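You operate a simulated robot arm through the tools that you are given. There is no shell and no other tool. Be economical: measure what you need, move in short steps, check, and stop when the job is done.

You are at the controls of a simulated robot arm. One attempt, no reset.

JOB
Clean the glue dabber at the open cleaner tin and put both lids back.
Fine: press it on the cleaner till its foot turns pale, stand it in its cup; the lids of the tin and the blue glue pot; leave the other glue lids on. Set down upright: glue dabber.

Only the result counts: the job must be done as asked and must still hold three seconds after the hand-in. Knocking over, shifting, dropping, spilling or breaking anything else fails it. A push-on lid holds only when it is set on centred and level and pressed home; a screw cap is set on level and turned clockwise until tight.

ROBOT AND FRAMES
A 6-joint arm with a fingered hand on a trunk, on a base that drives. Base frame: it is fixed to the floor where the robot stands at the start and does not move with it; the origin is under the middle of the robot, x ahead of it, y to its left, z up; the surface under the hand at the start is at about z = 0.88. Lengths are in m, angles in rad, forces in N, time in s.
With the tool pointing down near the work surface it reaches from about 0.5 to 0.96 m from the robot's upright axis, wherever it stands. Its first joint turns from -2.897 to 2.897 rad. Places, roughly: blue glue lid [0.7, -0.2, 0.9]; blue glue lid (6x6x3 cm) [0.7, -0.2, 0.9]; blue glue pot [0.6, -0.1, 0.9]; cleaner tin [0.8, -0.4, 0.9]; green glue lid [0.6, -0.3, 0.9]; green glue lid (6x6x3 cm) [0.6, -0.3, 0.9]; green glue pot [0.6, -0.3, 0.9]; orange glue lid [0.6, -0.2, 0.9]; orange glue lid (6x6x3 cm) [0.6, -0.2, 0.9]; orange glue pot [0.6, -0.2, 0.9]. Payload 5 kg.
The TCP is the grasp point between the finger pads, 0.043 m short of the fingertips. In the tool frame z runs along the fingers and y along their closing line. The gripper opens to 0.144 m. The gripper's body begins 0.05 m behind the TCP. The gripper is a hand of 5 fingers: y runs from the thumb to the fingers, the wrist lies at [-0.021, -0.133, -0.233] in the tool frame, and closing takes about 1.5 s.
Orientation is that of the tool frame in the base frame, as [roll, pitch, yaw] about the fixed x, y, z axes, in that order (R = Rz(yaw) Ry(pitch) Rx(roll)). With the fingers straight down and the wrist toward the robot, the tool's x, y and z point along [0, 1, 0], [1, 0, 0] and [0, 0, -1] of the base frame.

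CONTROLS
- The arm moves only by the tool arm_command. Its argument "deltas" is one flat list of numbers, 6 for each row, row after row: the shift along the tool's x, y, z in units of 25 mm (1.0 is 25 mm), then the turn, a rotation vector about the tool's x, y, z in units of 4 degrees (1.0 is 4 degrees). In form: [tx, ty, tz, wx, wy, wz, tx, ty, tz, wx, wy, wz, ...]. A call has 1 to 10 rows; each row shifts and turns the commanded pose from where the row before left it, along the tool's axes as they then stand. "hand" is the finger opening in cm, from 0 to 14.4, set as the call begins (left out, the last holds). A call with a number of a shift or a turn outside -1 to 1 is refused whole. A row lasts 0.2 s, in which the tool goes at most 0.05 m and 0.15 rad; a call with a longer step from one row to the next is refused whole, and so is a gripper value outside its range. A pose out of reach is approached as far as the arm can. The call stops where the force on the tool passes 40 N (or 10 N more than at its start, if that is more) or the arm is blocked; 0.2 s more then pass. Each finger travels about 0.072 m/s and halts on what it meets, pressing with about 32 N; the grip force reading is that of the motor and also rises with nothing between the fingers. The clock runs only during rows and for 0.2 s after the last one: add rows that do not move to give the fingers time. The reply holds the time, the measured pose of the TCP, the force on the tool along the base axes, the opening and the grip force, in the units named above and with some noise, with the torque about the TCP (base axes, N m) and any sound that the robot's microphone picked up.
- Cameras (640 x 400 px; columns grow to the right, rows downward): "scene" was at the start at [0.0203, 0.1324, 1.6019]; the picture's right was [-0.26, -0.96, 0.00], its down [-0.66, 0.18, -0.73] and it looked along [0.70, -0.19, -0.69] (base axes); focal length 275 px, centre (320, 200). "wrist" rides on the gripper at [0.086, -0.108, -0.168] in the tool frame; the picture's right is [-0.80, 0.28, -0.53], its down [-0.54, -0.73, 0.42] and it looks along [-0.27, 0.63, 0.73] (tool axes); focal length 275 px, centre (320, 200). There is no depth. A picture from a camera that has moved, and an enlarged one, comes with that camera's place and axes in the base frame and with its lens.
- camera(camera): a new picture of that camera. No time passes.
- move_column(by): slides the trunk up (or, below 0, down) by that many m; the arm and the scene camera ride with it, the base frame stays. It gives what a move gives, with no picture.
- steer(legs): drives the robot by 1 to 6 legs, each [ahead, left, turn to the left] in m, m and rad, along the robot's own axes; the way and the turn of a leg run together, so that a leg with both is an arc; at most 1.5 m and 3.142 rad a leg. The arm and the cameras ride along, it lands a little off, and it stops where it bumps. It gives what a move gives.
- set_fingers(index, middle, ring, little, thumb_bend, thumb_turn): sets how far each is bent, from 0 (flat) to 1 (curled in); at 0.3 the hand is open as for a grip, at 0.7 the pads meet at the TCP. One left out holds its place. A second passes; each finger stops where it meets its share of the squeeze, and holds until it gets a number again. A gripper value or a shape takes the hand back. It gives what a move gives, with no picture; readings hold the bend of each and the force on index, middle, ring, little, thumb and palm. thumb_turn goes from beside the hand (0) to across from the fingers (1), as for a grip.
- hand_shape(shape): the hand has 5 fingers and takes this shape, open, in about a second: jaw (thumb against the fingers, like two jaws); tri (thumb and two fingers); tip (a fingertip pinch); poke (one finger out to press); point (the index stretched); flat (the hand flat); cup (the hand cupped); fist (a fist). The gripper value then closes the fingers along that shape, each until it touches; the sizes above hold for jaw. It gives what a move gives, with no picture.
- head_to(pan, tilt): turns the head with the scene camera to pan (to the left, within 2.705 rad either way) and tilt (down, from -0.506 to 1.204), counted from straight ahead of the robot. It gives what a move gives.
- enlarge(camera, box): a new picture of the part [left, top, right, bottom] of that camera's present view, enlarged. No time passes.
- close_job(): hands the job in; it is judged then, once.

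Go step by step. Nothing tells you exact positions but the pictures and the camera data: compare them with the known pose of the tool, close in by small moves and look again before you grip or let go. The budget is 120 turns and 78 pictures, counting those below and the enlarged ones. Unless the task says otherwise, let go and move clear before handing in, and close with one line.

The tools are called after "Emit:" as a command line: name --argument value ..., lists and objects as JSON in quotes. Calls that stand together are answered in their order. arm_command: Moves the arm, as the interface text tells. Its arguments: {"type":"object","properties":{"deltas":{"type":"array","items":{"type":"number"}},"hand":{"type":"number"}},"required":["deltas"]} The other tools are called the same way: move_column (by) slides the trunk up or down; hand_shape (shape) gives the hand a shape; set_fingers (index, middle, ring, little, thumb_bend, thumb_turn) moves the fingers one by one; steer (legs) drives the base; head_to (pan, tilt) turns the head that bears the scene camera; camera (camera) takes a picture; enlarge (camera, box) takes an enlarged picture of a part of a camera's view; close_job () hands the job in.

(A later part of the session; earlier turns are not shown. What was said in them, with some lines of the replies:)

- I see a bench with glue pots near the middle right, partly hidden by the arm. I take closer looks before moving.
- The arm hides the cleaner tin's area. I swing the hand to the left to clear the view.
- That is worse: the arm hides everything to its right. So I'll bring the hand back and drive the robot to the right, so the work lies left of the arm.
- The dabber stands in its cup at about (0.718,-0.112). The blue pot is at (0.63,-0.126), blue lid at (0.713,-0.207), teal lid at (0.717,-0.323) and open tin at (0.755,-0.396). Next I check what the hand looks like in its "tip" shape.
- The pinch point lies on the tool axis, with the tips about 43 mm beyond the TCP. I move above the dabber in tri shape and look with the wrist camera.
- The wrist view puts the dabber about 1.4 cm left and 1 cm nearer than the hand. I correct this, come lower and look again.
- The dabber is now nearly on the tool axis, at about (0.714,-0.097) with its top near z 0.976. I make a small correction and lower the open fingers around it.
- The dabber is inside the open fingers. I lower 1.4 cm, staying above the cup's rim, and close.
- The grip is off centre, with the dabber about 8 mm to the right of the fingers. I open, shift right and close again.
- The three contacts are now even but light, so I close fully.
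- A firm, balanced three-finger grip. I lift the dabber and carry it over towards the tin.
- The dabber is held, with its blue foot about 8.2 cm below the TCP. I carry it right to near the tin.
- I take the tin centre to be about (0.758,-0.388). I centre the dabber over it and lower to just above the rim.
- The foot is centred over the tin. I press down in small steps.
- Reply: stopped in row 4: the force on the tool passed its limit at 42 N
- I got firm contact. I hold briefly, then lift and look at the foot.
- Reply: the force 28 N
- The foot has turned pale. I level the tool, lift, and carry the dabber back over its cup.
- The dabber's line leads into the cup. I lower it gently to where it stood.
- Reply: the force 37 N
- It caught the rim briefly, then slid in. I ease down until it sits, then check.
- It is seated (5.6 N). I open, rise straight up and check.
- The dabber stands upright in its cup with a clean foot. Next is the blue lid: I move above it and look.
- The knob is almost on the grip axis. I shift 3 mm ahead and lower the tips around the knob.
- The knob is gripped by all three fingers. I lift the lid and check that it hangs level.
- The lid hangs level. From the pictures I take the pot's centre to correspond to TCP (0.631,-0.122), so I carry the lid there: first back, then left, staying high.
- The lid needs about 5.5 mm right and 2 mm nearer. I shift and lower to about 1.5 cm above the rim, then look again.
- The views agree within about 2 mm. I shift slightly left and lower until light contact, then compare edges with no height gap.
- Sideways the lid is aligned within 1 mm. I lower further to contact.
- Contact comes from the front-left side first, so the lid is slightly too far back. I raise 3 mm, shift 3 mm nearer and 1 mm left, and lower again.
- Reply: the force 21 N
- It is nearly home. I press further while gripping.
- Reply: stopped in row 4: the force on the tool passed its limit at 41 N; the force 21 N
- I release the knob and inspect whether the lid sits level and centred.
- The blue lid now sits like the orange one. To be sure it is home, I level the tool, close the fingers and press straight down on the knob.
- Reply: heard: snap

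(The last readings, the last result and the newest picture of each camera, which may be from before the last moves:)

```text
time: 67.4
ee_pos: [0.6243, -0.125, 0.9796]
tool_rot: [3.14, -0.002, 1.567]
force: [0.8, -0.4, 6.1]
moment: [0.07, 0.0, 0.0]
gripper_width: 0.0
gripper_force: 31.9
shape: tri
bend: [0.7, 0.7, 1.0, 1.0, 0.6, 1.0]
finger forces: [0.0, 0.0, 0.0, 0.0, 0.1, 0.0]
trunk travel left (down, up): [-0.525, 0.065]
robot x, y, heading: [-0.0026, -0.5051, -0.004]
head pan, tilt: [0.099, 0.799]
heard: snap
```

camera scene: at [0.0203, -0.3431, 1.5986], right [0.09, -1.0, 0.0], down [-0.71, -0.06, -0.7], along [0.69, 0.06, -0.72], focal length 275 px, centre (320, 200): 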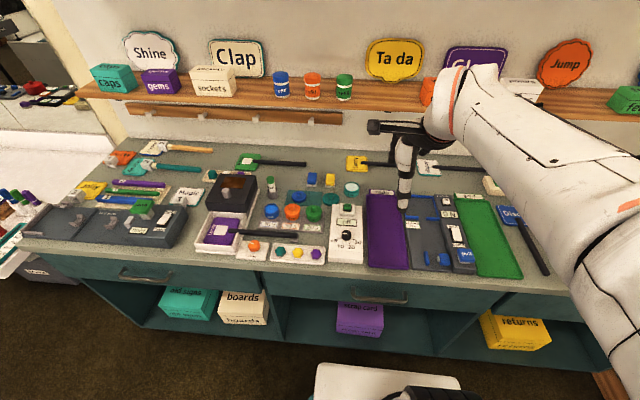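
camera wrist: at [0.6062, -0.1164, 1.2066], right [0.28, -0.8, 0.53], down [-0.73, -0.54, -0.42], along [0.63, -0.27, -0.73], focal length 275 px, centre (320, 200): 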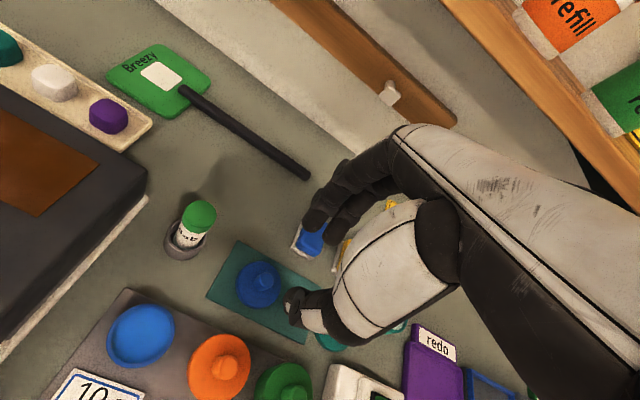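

I heard a snap: the blue lid is home. I rise and check it.

Emit:
arm_command --deltas '[0, 0, -0.5, 0, 0, 0, 0, 0, -0.8, 0, 0, 0, 0, 0, -1, 0, 0, 0, 0, 0, -1, 0, 0, 0, 0, 0, -1, 0, 0, 0]' --hand 5

Emit:
enlarge --camera "scene" --box '[250, 160, 330, 230]'

```text
time: 68.6
ee_pos: [0.6255, -0.1247, 1.0871]
tool_rot: [-3.141, -0.001, 1.565]
force: [-0.1, 0.1, 0.5]
moment: [0.0, 0.03, 0.04]
gripper_width: 0.0498
gripper_force: 0.1
shape: tri
bend: [0.74, 0.52, 0.99, 0.99, 0.73, 1.0]
finger forces: [0.0, 0.1, 0.0, 0.1, 0.1, 0.0]
trunk travel left (down, up): [-0.525, 0.065]
robot x, y, heading: [-0.0038, -0.5048, -0.009]
head pan, tilt: [0.099, 0.799]
```

```text
5.71 times, centred on (290, 195) of scene
camera zoom: at [0.0202, -0.343, 1.5986], right [0.09, -1.0, 0.0], down [-0.71, -0.07, -0.7], along [0.69, 0.06, -0.72], focal length 1573 px, centre (491, 229)
```

zoom: 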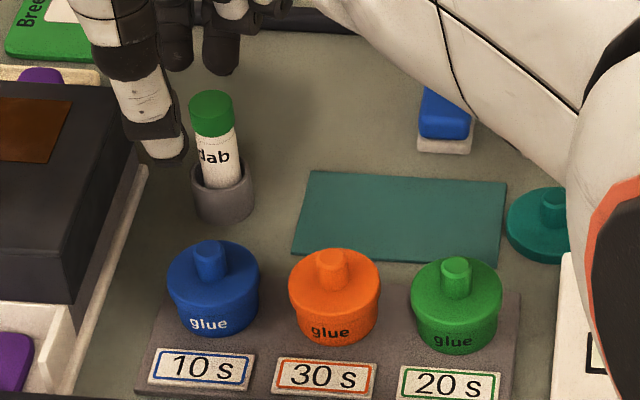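

The blue pot is closed. Next I go over the teal lid, at about (0.722,-0.320).

Emit:
arm_command --deltas '[-0.98, 0.49, 0, 0, 0, 0, -0.98, 0.49, 0, 0, 0, 0, -0.98, 0.49, 0, 0, 0, 0, -0.98, 0.49, 0, 0, 0, 0, -0.98, 0.49, 0, 0, 0, 0, -0.98, 0.49, 0, 0, 0, 0, -0.98, 0.49, 0, 0, 0, 0, -0.98, 0.5, 0.4, 0, 0, 0, 0, 0, 0.7, 0, 0, 0, 0, 0, 0.78, 0, 0, 0]'

Emit:
enlarge --camera "wrist" --box '[200, 200, 370, 340]'

```text
time: 70.8
ee_pos: [0.7221, -0.3195, 1.0401]
tool_rot: [-3.14, 0.0, 1.567]
force: [1.0, -0.5, -1.1]
moment: [0.0, -0.01, -0.02]
gripper_width: 0.0497
gripper_force: 0.0
shape: tri
bend: [0.74, 0.52, 0.99, 0.99, 0.73, 1.0]
finger forces: [0.0, 0.0, 0.0, 0.1, 0.0, 0.0]
trunk travel left (down, up): [-0.525, 0.065]
robot x, y, heading: [-0.002, -0.5088, -0.006]
head pan, tilt: [0.099, 0.799]
```

```text
2.86 times, centred on (285, 270) of wrist
camera zoom: at [0.6143, -0.2329, 1.2079], right [0.28, -0.8, 0.53], down [-0.73, -0.54, -0.42], along [0.63, -0.27, -0.73], focal length 786 px, centre (420, 0)
```

zoom: 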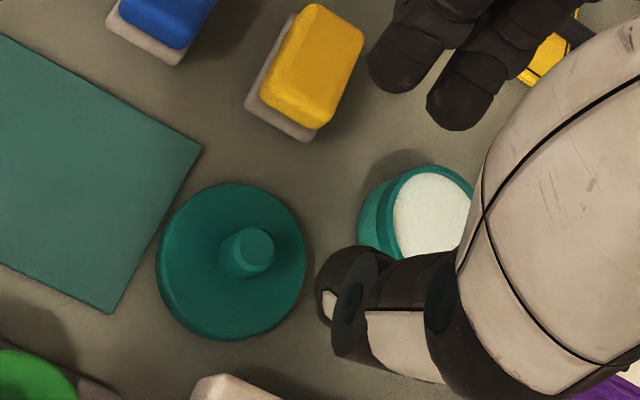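

I shift 8 mm nearer and lower towards the knob, then check.

Emit:
arm_command --deltas '[0.03, -0.31, 0.8, 0, 0, 0, 0, 0, 0.8, 0, 0, 0, 0, 0, 0.8, 0, 0, 0, 0, 0, 0.8, 0, 0, 0, 0, 0, 0, 0, 0, 0]' --hand 4.5

Emit:
enlarge --camera "wrist" --box '[230, 200, 370, 330]'

```text
time: 72.0
ee_pos: [0.7139, -0.3206, 0.9589]
tool_rot: [3.141, 0.0, 1.565]
force: [0.6, -0.1, -0.5]
moment: [-0.01, 0.03, 0.02]
gripper_width: 0.0452
gripper_force: 0.1
shape: tri
bend: [0.74, 0.53, 0.99, 0.99, 0.74, 1.0]
finger forces: [0.1, 0.0, 0.0, 0.0, 0.0, 0.0]
trunk travel left (down, up): [-0.525, 0.065]
robot x, y, heading: [-0.0037, -0.5041, -0.008]
head pan, tilt: [0.099, 0.799]
```

```text
3.08 times, centred on (300, 265) of wrist
camera zoom: at [0.6056, -0.2334, 1.1273], right [0.28, -0.8, 0.53], down [-0.73, -0.54, -0.42], along [0.63, -0.27, -0.73], focal length 847 px, centre (382, 0)
```

zoom: 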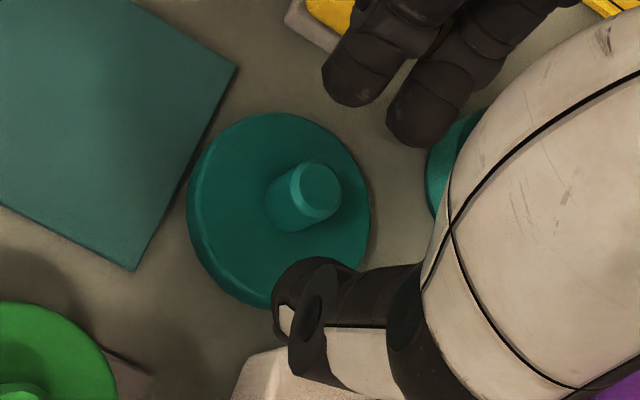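

Emit:
arm_command --deltas '[-0.03, 0.18, 0.35, 0, 0, 0, 0, 0, 0.35, 0, 0, 0, 0, 0, 0, 0, 0, 0]'

Emit:
arm_command --deltas '[0, 0, 0, 0, 0, 0, 0, 0, 0, 0, 0, 0, 0, 0, 0, 0, 0, 0, 0, 0, 0, 0, 0, 0, 0, 0, 0, 0, 0, 0, 0, 0, 0, 0, 0, 0]' --hand 0

Emit:
enlarge --camera "wrist" --box '[230, 200, 370, 330]'

```text
time: 72.8
ee_pos: [0.7181, -0.3213, 0.9421]
tool_rot: [-3.141, -0.003, 1.566]
force: [1.8, 0.3, 1.4]
moment: [0.04, -0.02, -0.01]
gripper_width: 0.045
gripper_force: 0.0
shape: tri
bend: [0.74, 0.53, 0.99, 0.99, 0.74, 1.0]
finger forces: [0.0, 0.1, 0.0, 0.0, 1.7, 0.0]
trunk travel left (down, up): [-0.525, 0.065]
robot x, y, heading: [-0.0007, -0.5048, -0.004]
head pan, tilt: [0.099, 0.799]
```

```text
time: 74.2
ee_pos: [0.7167, -0.3212, 0.9414]
tool_rot: [-3.141, -0.002, 1.565]
force: [-0.6, -0.3, -0.4]
moment: [-0.02, 0.0, 0.0]
gripper_width: 0.0118
gripper_force: 32.4
shape: tri
bend: [0.7, 0.7, 1.0, 1.0, 0.75, 1.0]
finger forces: [11.5, 12.0, 0.0, 0.0, 25.5, 0.1]
trunk travel left (down, up): [-0.525, 0.065]
robot x, y, heading: [-0.0034, -0.5048, -0.012]
head pan, tilt: [0.099, 0.799]
```

```text
3.08 times, centred on (300, 265) of wrist
camera zoom: at [0.6088, -0.234, 1.1093], right [0.28, -0.8, 0.53], down [-0.73, -0.54, -0.42], along [0.63, -0.27, -0.73], focal length 847 px, centre (382, 0)
```

zoom: 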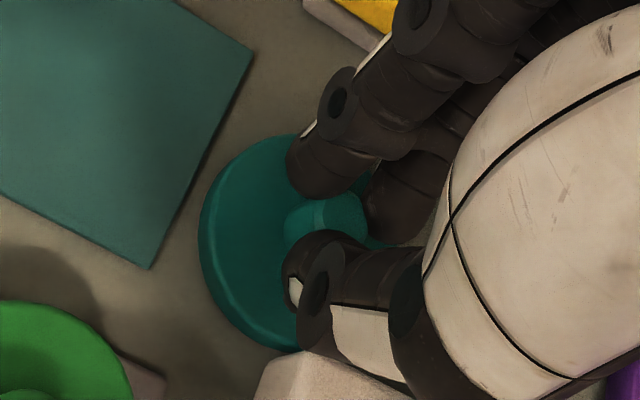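

The fingers pulled the lid toward the thumb before gripping. I check with the scene camera.

Emit:
enlarge --camera "scene" --box '[300, 150, 370, 220]'

```text
5.71 times, centred on (335, 185) of scene
camera zoom: at [0.0204, -0.343, 1.5986], right [0.09, -1.0, 0.0], down [-0.71, -0.07, -0.7], along [0.69, 0.06, -0.72], focal length 1573 px, centre (234, 286)
```

zoom: 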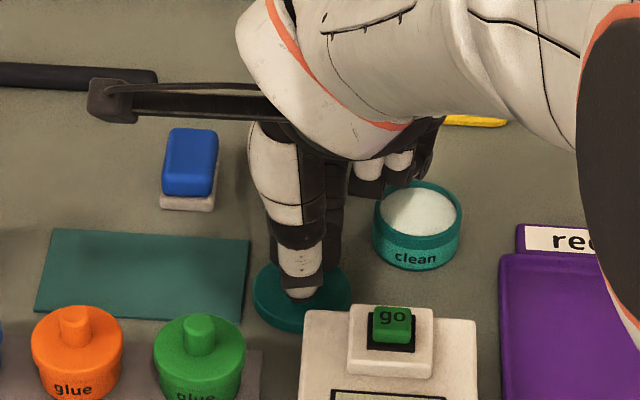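

The lid slid about 1.5 cm toward the thumb, but nothing else moved and the grip is firm. I lift and check that it's level.

Emit:
arm_command --deltas '[0, 0, -0.3, 0, 0, 0, 0, 0, -0.6, 0, 0, 0, 0, 0, -0.9, 0, 0, 0, 0, 0, -0.9, 0, 0, 0, 0, 0, -0.9, 0, 0, 0]'

Emit:
enlarge --camera "scene" --box '[300, 140, 370, 210]'

Emit:
enlarge --camera "wrist" --box '[230, 200, 370, 330]'

```text
time: 75.4
ee_pos: [0.7168, -0.3232, 1.0334]
tool_rot: [-3.141, -0.002, 1.565]
force: [-1.1, 0.2, -0.8]
moment: [0.01, -0.01, 0.02]
gripper_width: 0.0117
gripper_force: 32.1
shape: tri
bend: [0.7, 0.7, 1.0, 1.0, 0.75, 1.0]
finger forces: [11.8, 12.2, 0.0, 0.1, 25.4, 0.0]
trunk travel left (down, up): [-0.525, 0.065]
robot x, y, heading: [-0.0024, -0.5017, -0.008]
head pan, tilt: [0.099, 0.799]
```

```text
5.71 times, centred on (335, 175) of scene
camera zoom: at [0.0201, -0.3431, 1.5986], right [0.09, -1.0, 0.0], down [-0.71, -0.07, -0.7], along [0.69, 0.06, -0.72], focal length 1573 px, centre (234, 343)
```

zoom: 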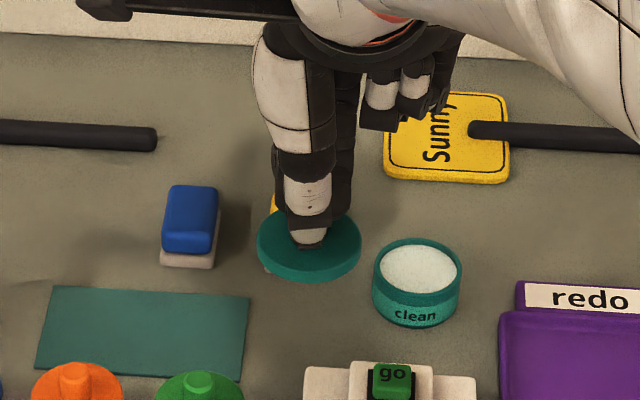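

```text
3.08 times, centred on (300, 265) of wrist
camera zoom: at [0.6088, -0.2355, 1.2006], right [0.28, -0.8, 0.53], down [-0.73, -0.54, -0.42], along [0.63, -0.27, -0.73], focal length 847 px, centre (382, 0)
```

zoom: 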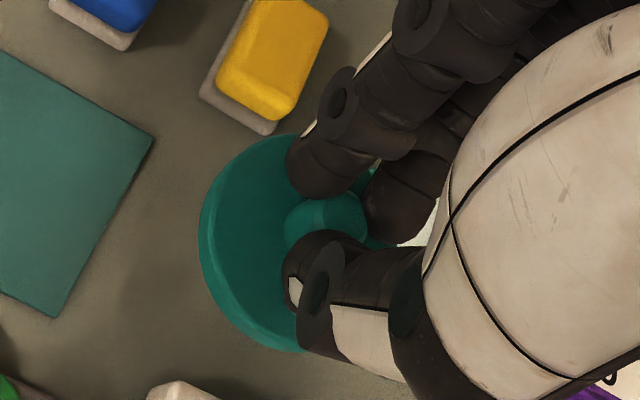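

The lid hangs level, centred about 1 cm nearer than the TCP. I carry it over the tin, to TCP about (0.770,-0.392), and lower to about 1.2 cm above the rim.

Emit:
arm_command --deltas '[-0.9, 0.7, 0, 0, 0, 0, -0.9, 0.7, 0, 0, 0, 0, -0.96, 0.74, 0, 0, 0, 0, 0, 0, 0.6, 0, 0, 0, 0, 0, 0.6, 0, 0, 0, 0, 0, 0.4, 0, 0, 0, 0, 0, 0, 0, 0, 0]'

Emit:
enlarge --camera "scene" --box '[320, 145, 380, 195]'

Emit:
enlarge --camera "wrist" --box '[240, 225, 345, 310]'

```text
time: 77.0
ee_pos: [0.7694, -0.3908, 0.9929]
tool_rot: [-3.141, -0.002, 1.565]
force: [-0.1, 0.1, -1.2]
moment: [-0.01, -0.02, -0.03]
gripper_width: 0.0119
gripper_force: 32.2
shape: tri
bend: [0.7, 0.7, 1.0, 1.0, 0.75, 1.0]
finger forces: [12.1, 12.5, 0.1, 0.0, 25.5, 0.0]
trunk travel left (down, up): [-0.525, 0.065]
robot x, y, heading: [-0.0023, -0.5022, -0.009]
head pan, tilt: [0.099, 0.799]
```

```text
8.00 times, centred on (350, 170) of scene
camera zoom: at [0.0205, -0.343, 1.5986], right [0.09, -1.0, 0.0], down [-0.71, -0.07, -0.7], along [0.69, 0.06, -0.72], focal length 2203 px, centre (80, 440)
```

zoom: 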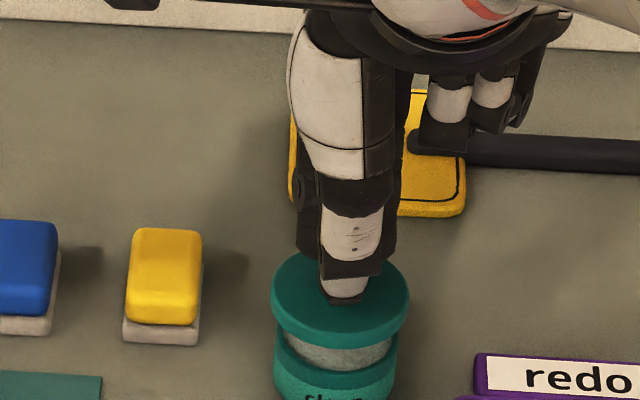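

```text
4.71 times, centred on (292, 268) of wrist
camera zoom: at [0.6618, -0.3031, 1.1607], right [0.28, -0.8, 0.53], down [-0.73, -0.54, -0.42], along [0.63, -0.27, -0.73], focal length 1295 px, centre (449, -118)
```

zoom: 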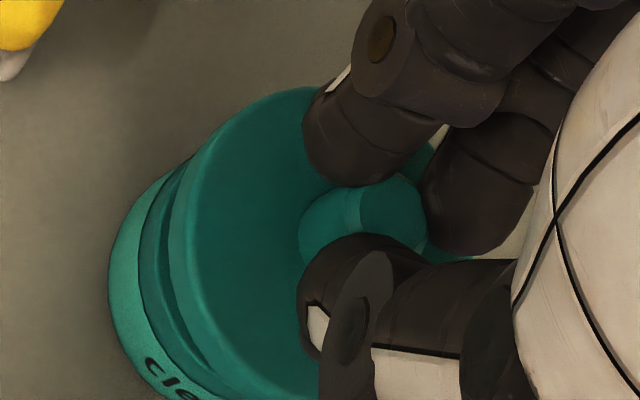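

Sideways it's aligned within 1 mm, and the front gap looks right. I lower to contact in small steps.

Emit:
arm_command --deltas '[0, 0, 0.14, 0, 0, 0, 0, 0, 0.1, 0, 0, 0, 0, 0, 0.1, 0, 0, 0]'

Emit:
arm_command --deltas '[0, 0, 0.08, 0, 0, 0, 0, 0, 0.06, 0, 0, 0]'

Emit:
enlarge --camera "scene" --box '[325, 155, 380, 200]'

```text
time: 77.8
ee_pos: [0.7714, -0.3888, 0.9842]
tool_rot: [3.141, -0.002, 1.566]
force: [0.7, 0.7, -0.9]
moment: [-0.01, 0.02, 0.03]
gripper_width: 0.0113
gripper_force: 32.4
shape: tri
bend: [0.7, 0.7, 1.0, 1.0, 0.75, 1.0]
finger forces: [12.1, 12.5, 0.0, 0.1, 25.3, 0.0]
trunk travel left (down, up): [-0.525, 0.065]
robot x, y, heading: [-0.0028, -0.505, -0.006]
head pan, tilt: [0.099, 0.799]
```

```text
time: 78.4
ee_pos: [0.7728, -0.3894, 0.9778]
tool_rot: [-3.141, -0.002, 1.565]
force: [0.5, -0.5, 0.5]
moment: [0.02, -0.02, 0.01]
gripper_width: 0.0119
gripper_force: 32.4
shape: tri
bend: [0.7, 0.7, 1.0, 1.0, 0.75, 1.0]
finger forces: [12.1, 12.4, 0.0, 0.1, 25.4, 0.0]
trunk travel left (down, up): [-0.525, 0.065]
robot x, y, heading: [-0.0009, -0.5032, -0.01]
head pan, tilt: [0.099, 0.799]
```

```text
8.89 times, centred on (352, 178) of scene
camera zoom: at [0.0205, -0.343, 1.5986], right [0.09, -1.0, 0.0], down [-0.71, -0.07, -0.7], along [0.69, 0.06, -0.72], focal length 2447 px, centre (31, 400)
```

zoom: 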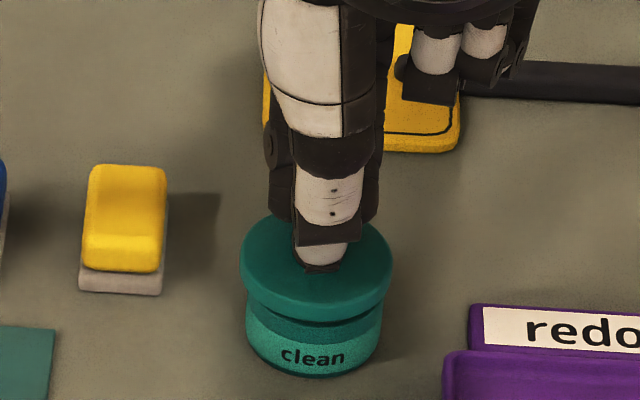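

Emit:
arm_command --deltas '[0, 0, 0.06, 0, 0, 0, 0, 0, 0.06, 0, 0, 0]'

Emit:
arm_command --deltas '[0, 0, 0.06, 0, 0, 0, 0, 0, 0.04, 0, 0, 0]'

```text
time: 79.0
ee_pos: [0.7708, -0.3905, 0.976]
tool_rot: [3.141, -0.001, 1.566]
force: [0.3, -0.1, -0.4]
moment: [0.0, 0.04, 0.02]
gripper_width: 0.0114
gripper_force: 32.3
shape: tri
bend: [0.7, 0.7, 1.0, 1.0, 0.75, 1.0]
finger forces: [12.1, 12.4, 0.0, 0.1, 25.4, 0.1]
trunk travel left (down, up): [-0.525, 0.065]
robot x, y, heading: [-0.0006, -0.5061, -0.009]
head pan, tilt: [0.099, 0.799]
```

```text
time: 79.6
ee_pos: [0.7718, -0.3896, 0.9737]
tool_rot: [3.141, -0.002, 1.564]
force: [0.4, 0.1, -0.2]
moment: [0.0, -0.01, 0.0]
gripper_width: 0.0118
gripper_force: 31.9
shape: tri
bend: [0.7, 0.7, 1.0, 1.0, 0.75, 1.0]
finger forces: [12.1, 12.5, 0.0, 0.0, 25.4, 0.0]
trunk travel left (down, up): [-0.525, 0.065]
robot x, y, heading: [-0.0054, -0.508, -0.008]
head pan, tilt: [0.099, 0.799]
```

Emit:
arm_command --deltas '[0, 0, 0.06, 0, 0, 0, 0, 0, 0.04, 0, 0, 0]'

Emit:
enlarge --camera "scene" --box '[325, 155, 380, 200]'

```text
time: 80.2
ee_pos: [0.7726, -0.3889, 0.9725]
tool_rot: [-3.141, -0.001, 1.566]
force: [-0.1, -0.8, 0.0]
moment: [-0.02, 0.01, -0.03]
gripper_width: 0.0116
gripper_force: 31.7
shape: tri
bend: [0.7, 0.7, 1.0, 1.0, 0.75, 1.0]
finger forces: [12.2, 12.6, 0.1, 0.1, 25.4, 0.0]
trunk travel left (down, up): [-0.525, 0.065]
robot x, y, heading: [-0.0026, -0.5069, -0.009]
head pan, tilt: [0.099, 0.799]
```

```text
8.89 times, centred on (352, 178) of scene
camera zoom: at [0.0204, -0.343, 1.5986], right [0.09, -1.0, 0.0], down [-0.71, -0.07, -0.7], along [0.69, 0.06, -0.72], focal length 2447 px, centre (31, 400)
```

zoom: 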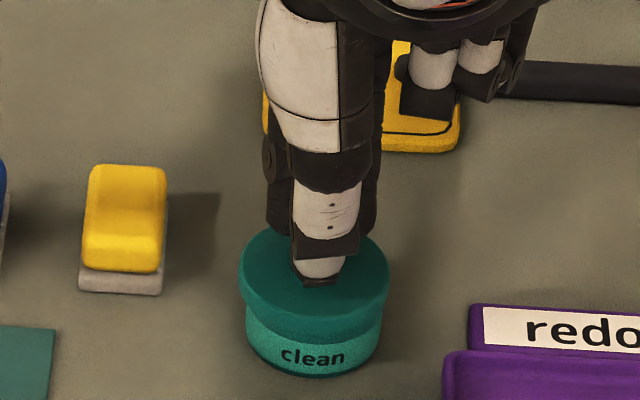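

It's well aligned and close. I continue to contact.

Emit:
arm_command --deltas '[0, 0, 0.06, 0, 0, 0, 0, 0, 0.06, 0, 0, 0]'

Emit:
arm_command --deltas '[0, 0, 0.06, 0, 0, 0, 0, 0, 0.04, 0, 0, 0]'

```text
time: 80.8
ee_pos: [0.7715, -0.3898, 0.971]
tool_rot: [3.138, -0.002, 1.567]
force: [-1.2, 0.9, 4.7]
moment: [0.03, 0.06, -0.02]
gripper_width: 0.0118
gripper_force: 31.9
shape: tri
bend: [0.7, 0.7, 1.0, 1.0, 0.75, 1.0]
finger forces: [12.4, 12.7, 0.1, 0.1, 26.9, 0.0]
trunk travel left (down, up): [-0.525, 0.065]
robot x, y, heading: [-0.0032, -0.5034, -0.007]
head pan, tilt: [0.099, 0.799]
```

```text
time: 81.4
ee_pos: [0.7724, -0.3894, 0.9699]
tool_rot: [3.139, -0.002, 1.564]
force: [-2.5, 1.2, 13.8]
moment: [0.01, 0.16, 0.03]
gripper_width: 0.012
gripper_force: 32.1
shape: tri
bend: [0.7, 0.7, 1.0, 1.0, 0.75, 1.0]
finger forces: [13.6, 15.0, 0.0, 0.0, 30.4, 0.0]
trunk travel left (down, up): [-0.525, 0.065]
robot x, y, heading: [0.0004, -0.5046, -0.014]
head pan, tilt: [0.099, 0.799]
```

The contact is centred on the lid. I press a little more.

Emit:
arm_command --deltas '[0, 0, 0.05, 0, 0, 0, 0, 0, 0.05, 0, 0, 0, 0, 0, 0.05, 0, 0, 0]'

Emit:
enlarge --camera "scene" --box '[325, 155, 380, 200]'

```text
time: 82.2
ee_pos: [0.771, -0.3895, 0.966]
tool_rot: [3.138, -0.002, 1.568]
force: [-5.9, 3.2, 28.7]
moment: [-0.27, 0.26, 0.01]
gripper_width: 0.0129
gripper_force: 31.4
shape: tri
bend: [0.7, 0.7, 1.0, 1.0, 0.75, 1.0]
finger forces: [19.5, 26.5, 0.1, 0.0, 34.8, 0.0]
trunk travel left (down, up): [-0.525, 0.065]
robot x, y, heading: [-0.0048, -0.5047, -0.01]
head pan, tilt: [0.099, 0.799]
```

```text
8.89 times, centred on (352, 178) of scene
camera zoom: at [0.017, -0.3429, 1.5989], right [0.09, -1.0, 0.0], down [-0.71, -0.07, -0.7], along [0.7, 0.06, -0.72], focal length 2447 px, centre (31, 400)
```

zoom: 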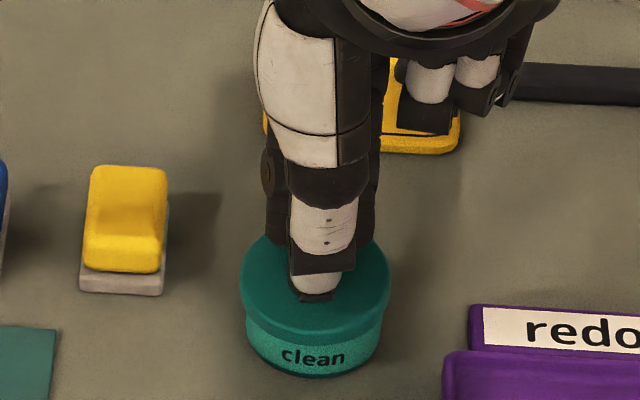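

No snap yet. I ease off, release, rise and inspect before pressing on the knob as with the blue lid.

Emit:
arm_command --deltas '[0, 0, -0.1, 0, 0, 0, 0, 0, -0.06, 0, 0, 0]'

Emit:
arm_command --deltas '[0, 0, 0, 0, 0, 0, 0, 0, 0, 0, 0, 0, 0, 0, 0, 0, 0, 0, 0, 0, 0, 0, 0, 0]' --hand 4.5

Emit:
arm_command --deltas '[0, 0, -0.5, 0, 0, 0, 0, 0, -0.8, 0, 0, 0, 0, 0, -0.8, 0, 0, 0, 0, 0, -0.8, 0, 0, 0]'

Emit:
enlarge --camera "scene" --box '[325, 155, 380, 200]'

Emit:
enlarge --camera "wrist" --box '[200, 230, 320, 340]'

```text
time: 82.8
ee_pos: [0.7692, -0.3897, 0.9672]
tool_rot: [-3.141, -0.001, 1.566]
force: [-0.2, 5.8, 18.4]
moment: [0.07, 0.03, -0.04]
gripper_width: 0.0124
gripper_force: 32.1
shape: tri
bend: [0.7, 0.7, 1.0, 1.0, 0.75, 1.0]
finger forces: [22.1, 19.1, 0.0, 0.0, 28.6, 0.1]
trunk travel left (down, up): [-0.525, 0.065]
robot x, y, heading: [-0.0036, -0.5049, -0.01]
head pan, tilt: [0.099, 0.799]
```

```text
time: 83.8
ee_pos: [0.7722, -0.3897, 0.9661]
tool_rot: [-3.142, -0.003, 1.564]
force: [0.4, 0.4, 0.1]
moment: [0.0, -0.01, 0.01]
gripper_width: 0.0448
gripper_force: 0.0
shape: tri
bend: [0.74, 0.53, 0.99, 0.99, 0.74, 1.0]
finger forces: [0.0, 0.0, 0.1, 0.1, 0.1, 0.1]
trunk travel left (down, up): [-0.525, 0.065]
robot x, y, heading: [-0.0037, -0.5056, -0.005]
head pan, tilt: [0.099, 0.799]
heard: snap
```

```text
time: 84.8
ee_pos: [0.7727, -0.3918, 1.0404]
tool_rot: [-3.141, -0.003, 1.566]
force: [-0.7, -0.5, 0.0]
moment: [0.01, -0.02, 0.0]
gripper_width: 0.0448
gripper_force: 0.0
shape: tri
bend: [0.74, 0.53, 0.99, 0.99, 0.74, 1.0]
finger forces: [0.0, 0.0, 0.0, 0.0, 0.1, 0.0]
trunk travel left (down, up): [-0.525, 0.065]
robot x, y, heading: [-0.0031, -0.5058, -0.006]
head pan, tilt: [0.099, 0.799]
```

```text
8.89 times, centred on (352, 178) of scene
camera zoom: at [0.0201, -0.343, 1.5986], right [0.09, -1.0, 0.0], down [-0.71, -0.07, -0.7], along [0.69, 0.06, -0.72], focal length 2447 px, centre (31, 400)
```

zoom: 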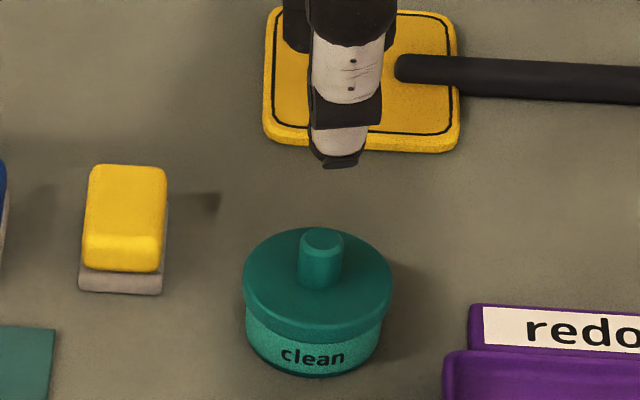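

```text
3.64 times, centred on (260, 285) of wrist
camera zoom: at [0.6635, -0.3039, 1.2085], right [0.28, -0.8, 0.53], down [-0.73, -0.54, -0.42], along [0.63, -0.27, -0.73], focal length 1001 px, centre (538, -109)
```

zoom: 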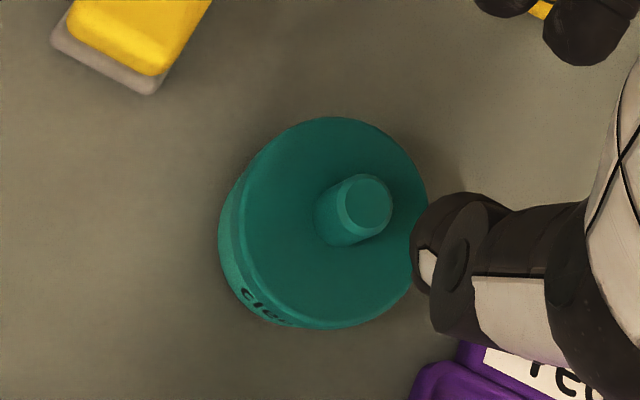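

A snap sounded on release, and the tin's lid sits centred and level. I move clear and take one last look at the whole scene.

Emit:
arm_command --deltas '[0, 0, -1, 0, 0, 0, 0, 0, -1, 0, 0, 0, 0, 0, -1, 0, 0, 0, 0, 0, -1, 0, 0, 0]'

Emit:
enlarge --camera "scene" --box '[230, 150, 390, 250]'

```text
time: 85.8
ee_pos: [0.7685, -0.3904, 1.1375]
tool_rot: [-3.136, 0.0, 1.565]
force: [-21.3, 0.9, -11.9]
moment: [0.13, 0.18, -0.21]
gripper_width: 0.0411
gripper_force: 0.1
shape: tri
bend: [0.74, 0.59, 0.99, 0.99, 0.74, 1.0]
finger forces: [0.1, 23.6, 0.0, 0.0, 0.1, 0.0]
trunk travel left (down, up): [-0.525, 0.065]
robot x, y, heading: [-0.0019, -0.5051, -0.004]
head pan, tilt: [0.099, 0.799]
```

```text
4.00 times, centred on (310, 200) of scene
camera zoom: at [0.0184, -0.3428, 1.5983], right [0.09, -1.0, 0.0], down [-0.71, -0.07, -0.7], along [0.69, 0.06, -0.72], focal length 1101 px, centre (360, 200)
```

zoom: 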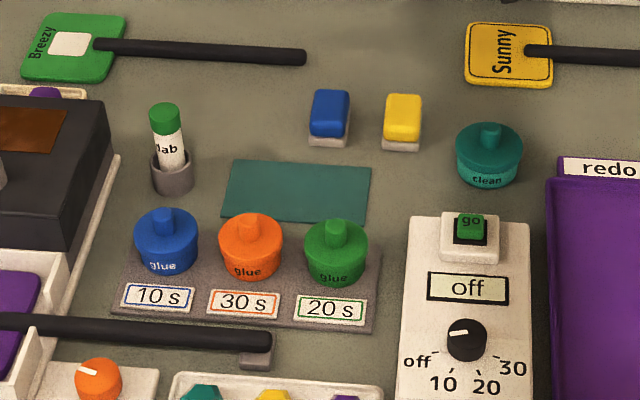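

The job looks done, but a finger has touched the shelf edge or rail while rising. I back down the way I came and then retreat toward the robot.

Emit:
arm_command --deltas '[0, 0, 0.8, 0, 0, 0, 0, -0.4, 0.4, 0, 0, 0, 0, -0.8, 0, 0, 0, 0, 0, -0.8, 0, 0, 0, 0, 0, -0.8, 0, 0, 0, 0]'

Emit:
camera --camera "scene"

```text
time: 87.0
ee_pos: [0.7003, -0.3884, 1.1095]
tool_rot: [3.14, -0.002, 1.566]
force: [-0.6, -0.6, 1.0]
moment: [-0.03, -0.02, 0.01]
gripper_width: 0.0448
gripper_force: 0.1
shape: tri
bend: [0.74, 0.53, 0.99, 0.99, 0.74, 1.0]
finger forces: [0.1, 0.0, 0.0, 0.1, 0.0, 0.1]
trunk travel left (down, up): [-0.525, 0.065]
robot x, y, heading: [-0.002, -0.5071, -0.015]
head pan, tilt: [0.099, 0.799]
```

```text
1 pictures are left
camera scene: at [0.0201, -0.343, 1.5986], right [0.09, -1.0, 0.0], down [-0.71, -0.07, -0.7], along [0.69, 0.06, -0.72], focal length 275 px, centre (320, 200)
```

scene: 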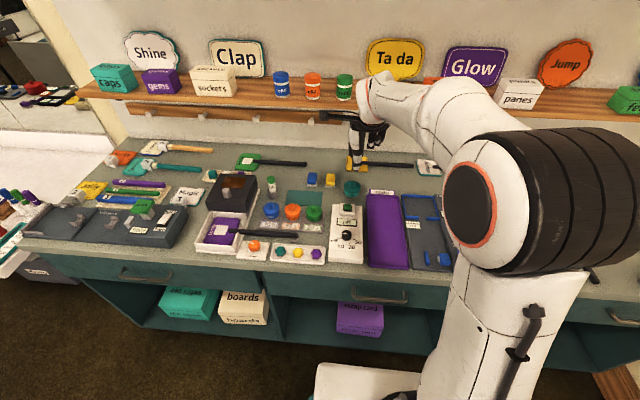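

The shelf items look undisturbed. The dabber is clean in its cup, both lids are on, and the hand is clear, so I hand in.

Emit:
close_job

```text
The job is handed in.
```

The glue dabber's foot turned pale on the cleaner and it stands upright in its cup. The lids of the cleaner tin and the blue glue pot are back on: each gave a snap, and both looked centred and level. A finger briefly pushed against the shelf or rail (about 21 N) as I moved clear, but nothing looked disturbed in the pictures afterwards.
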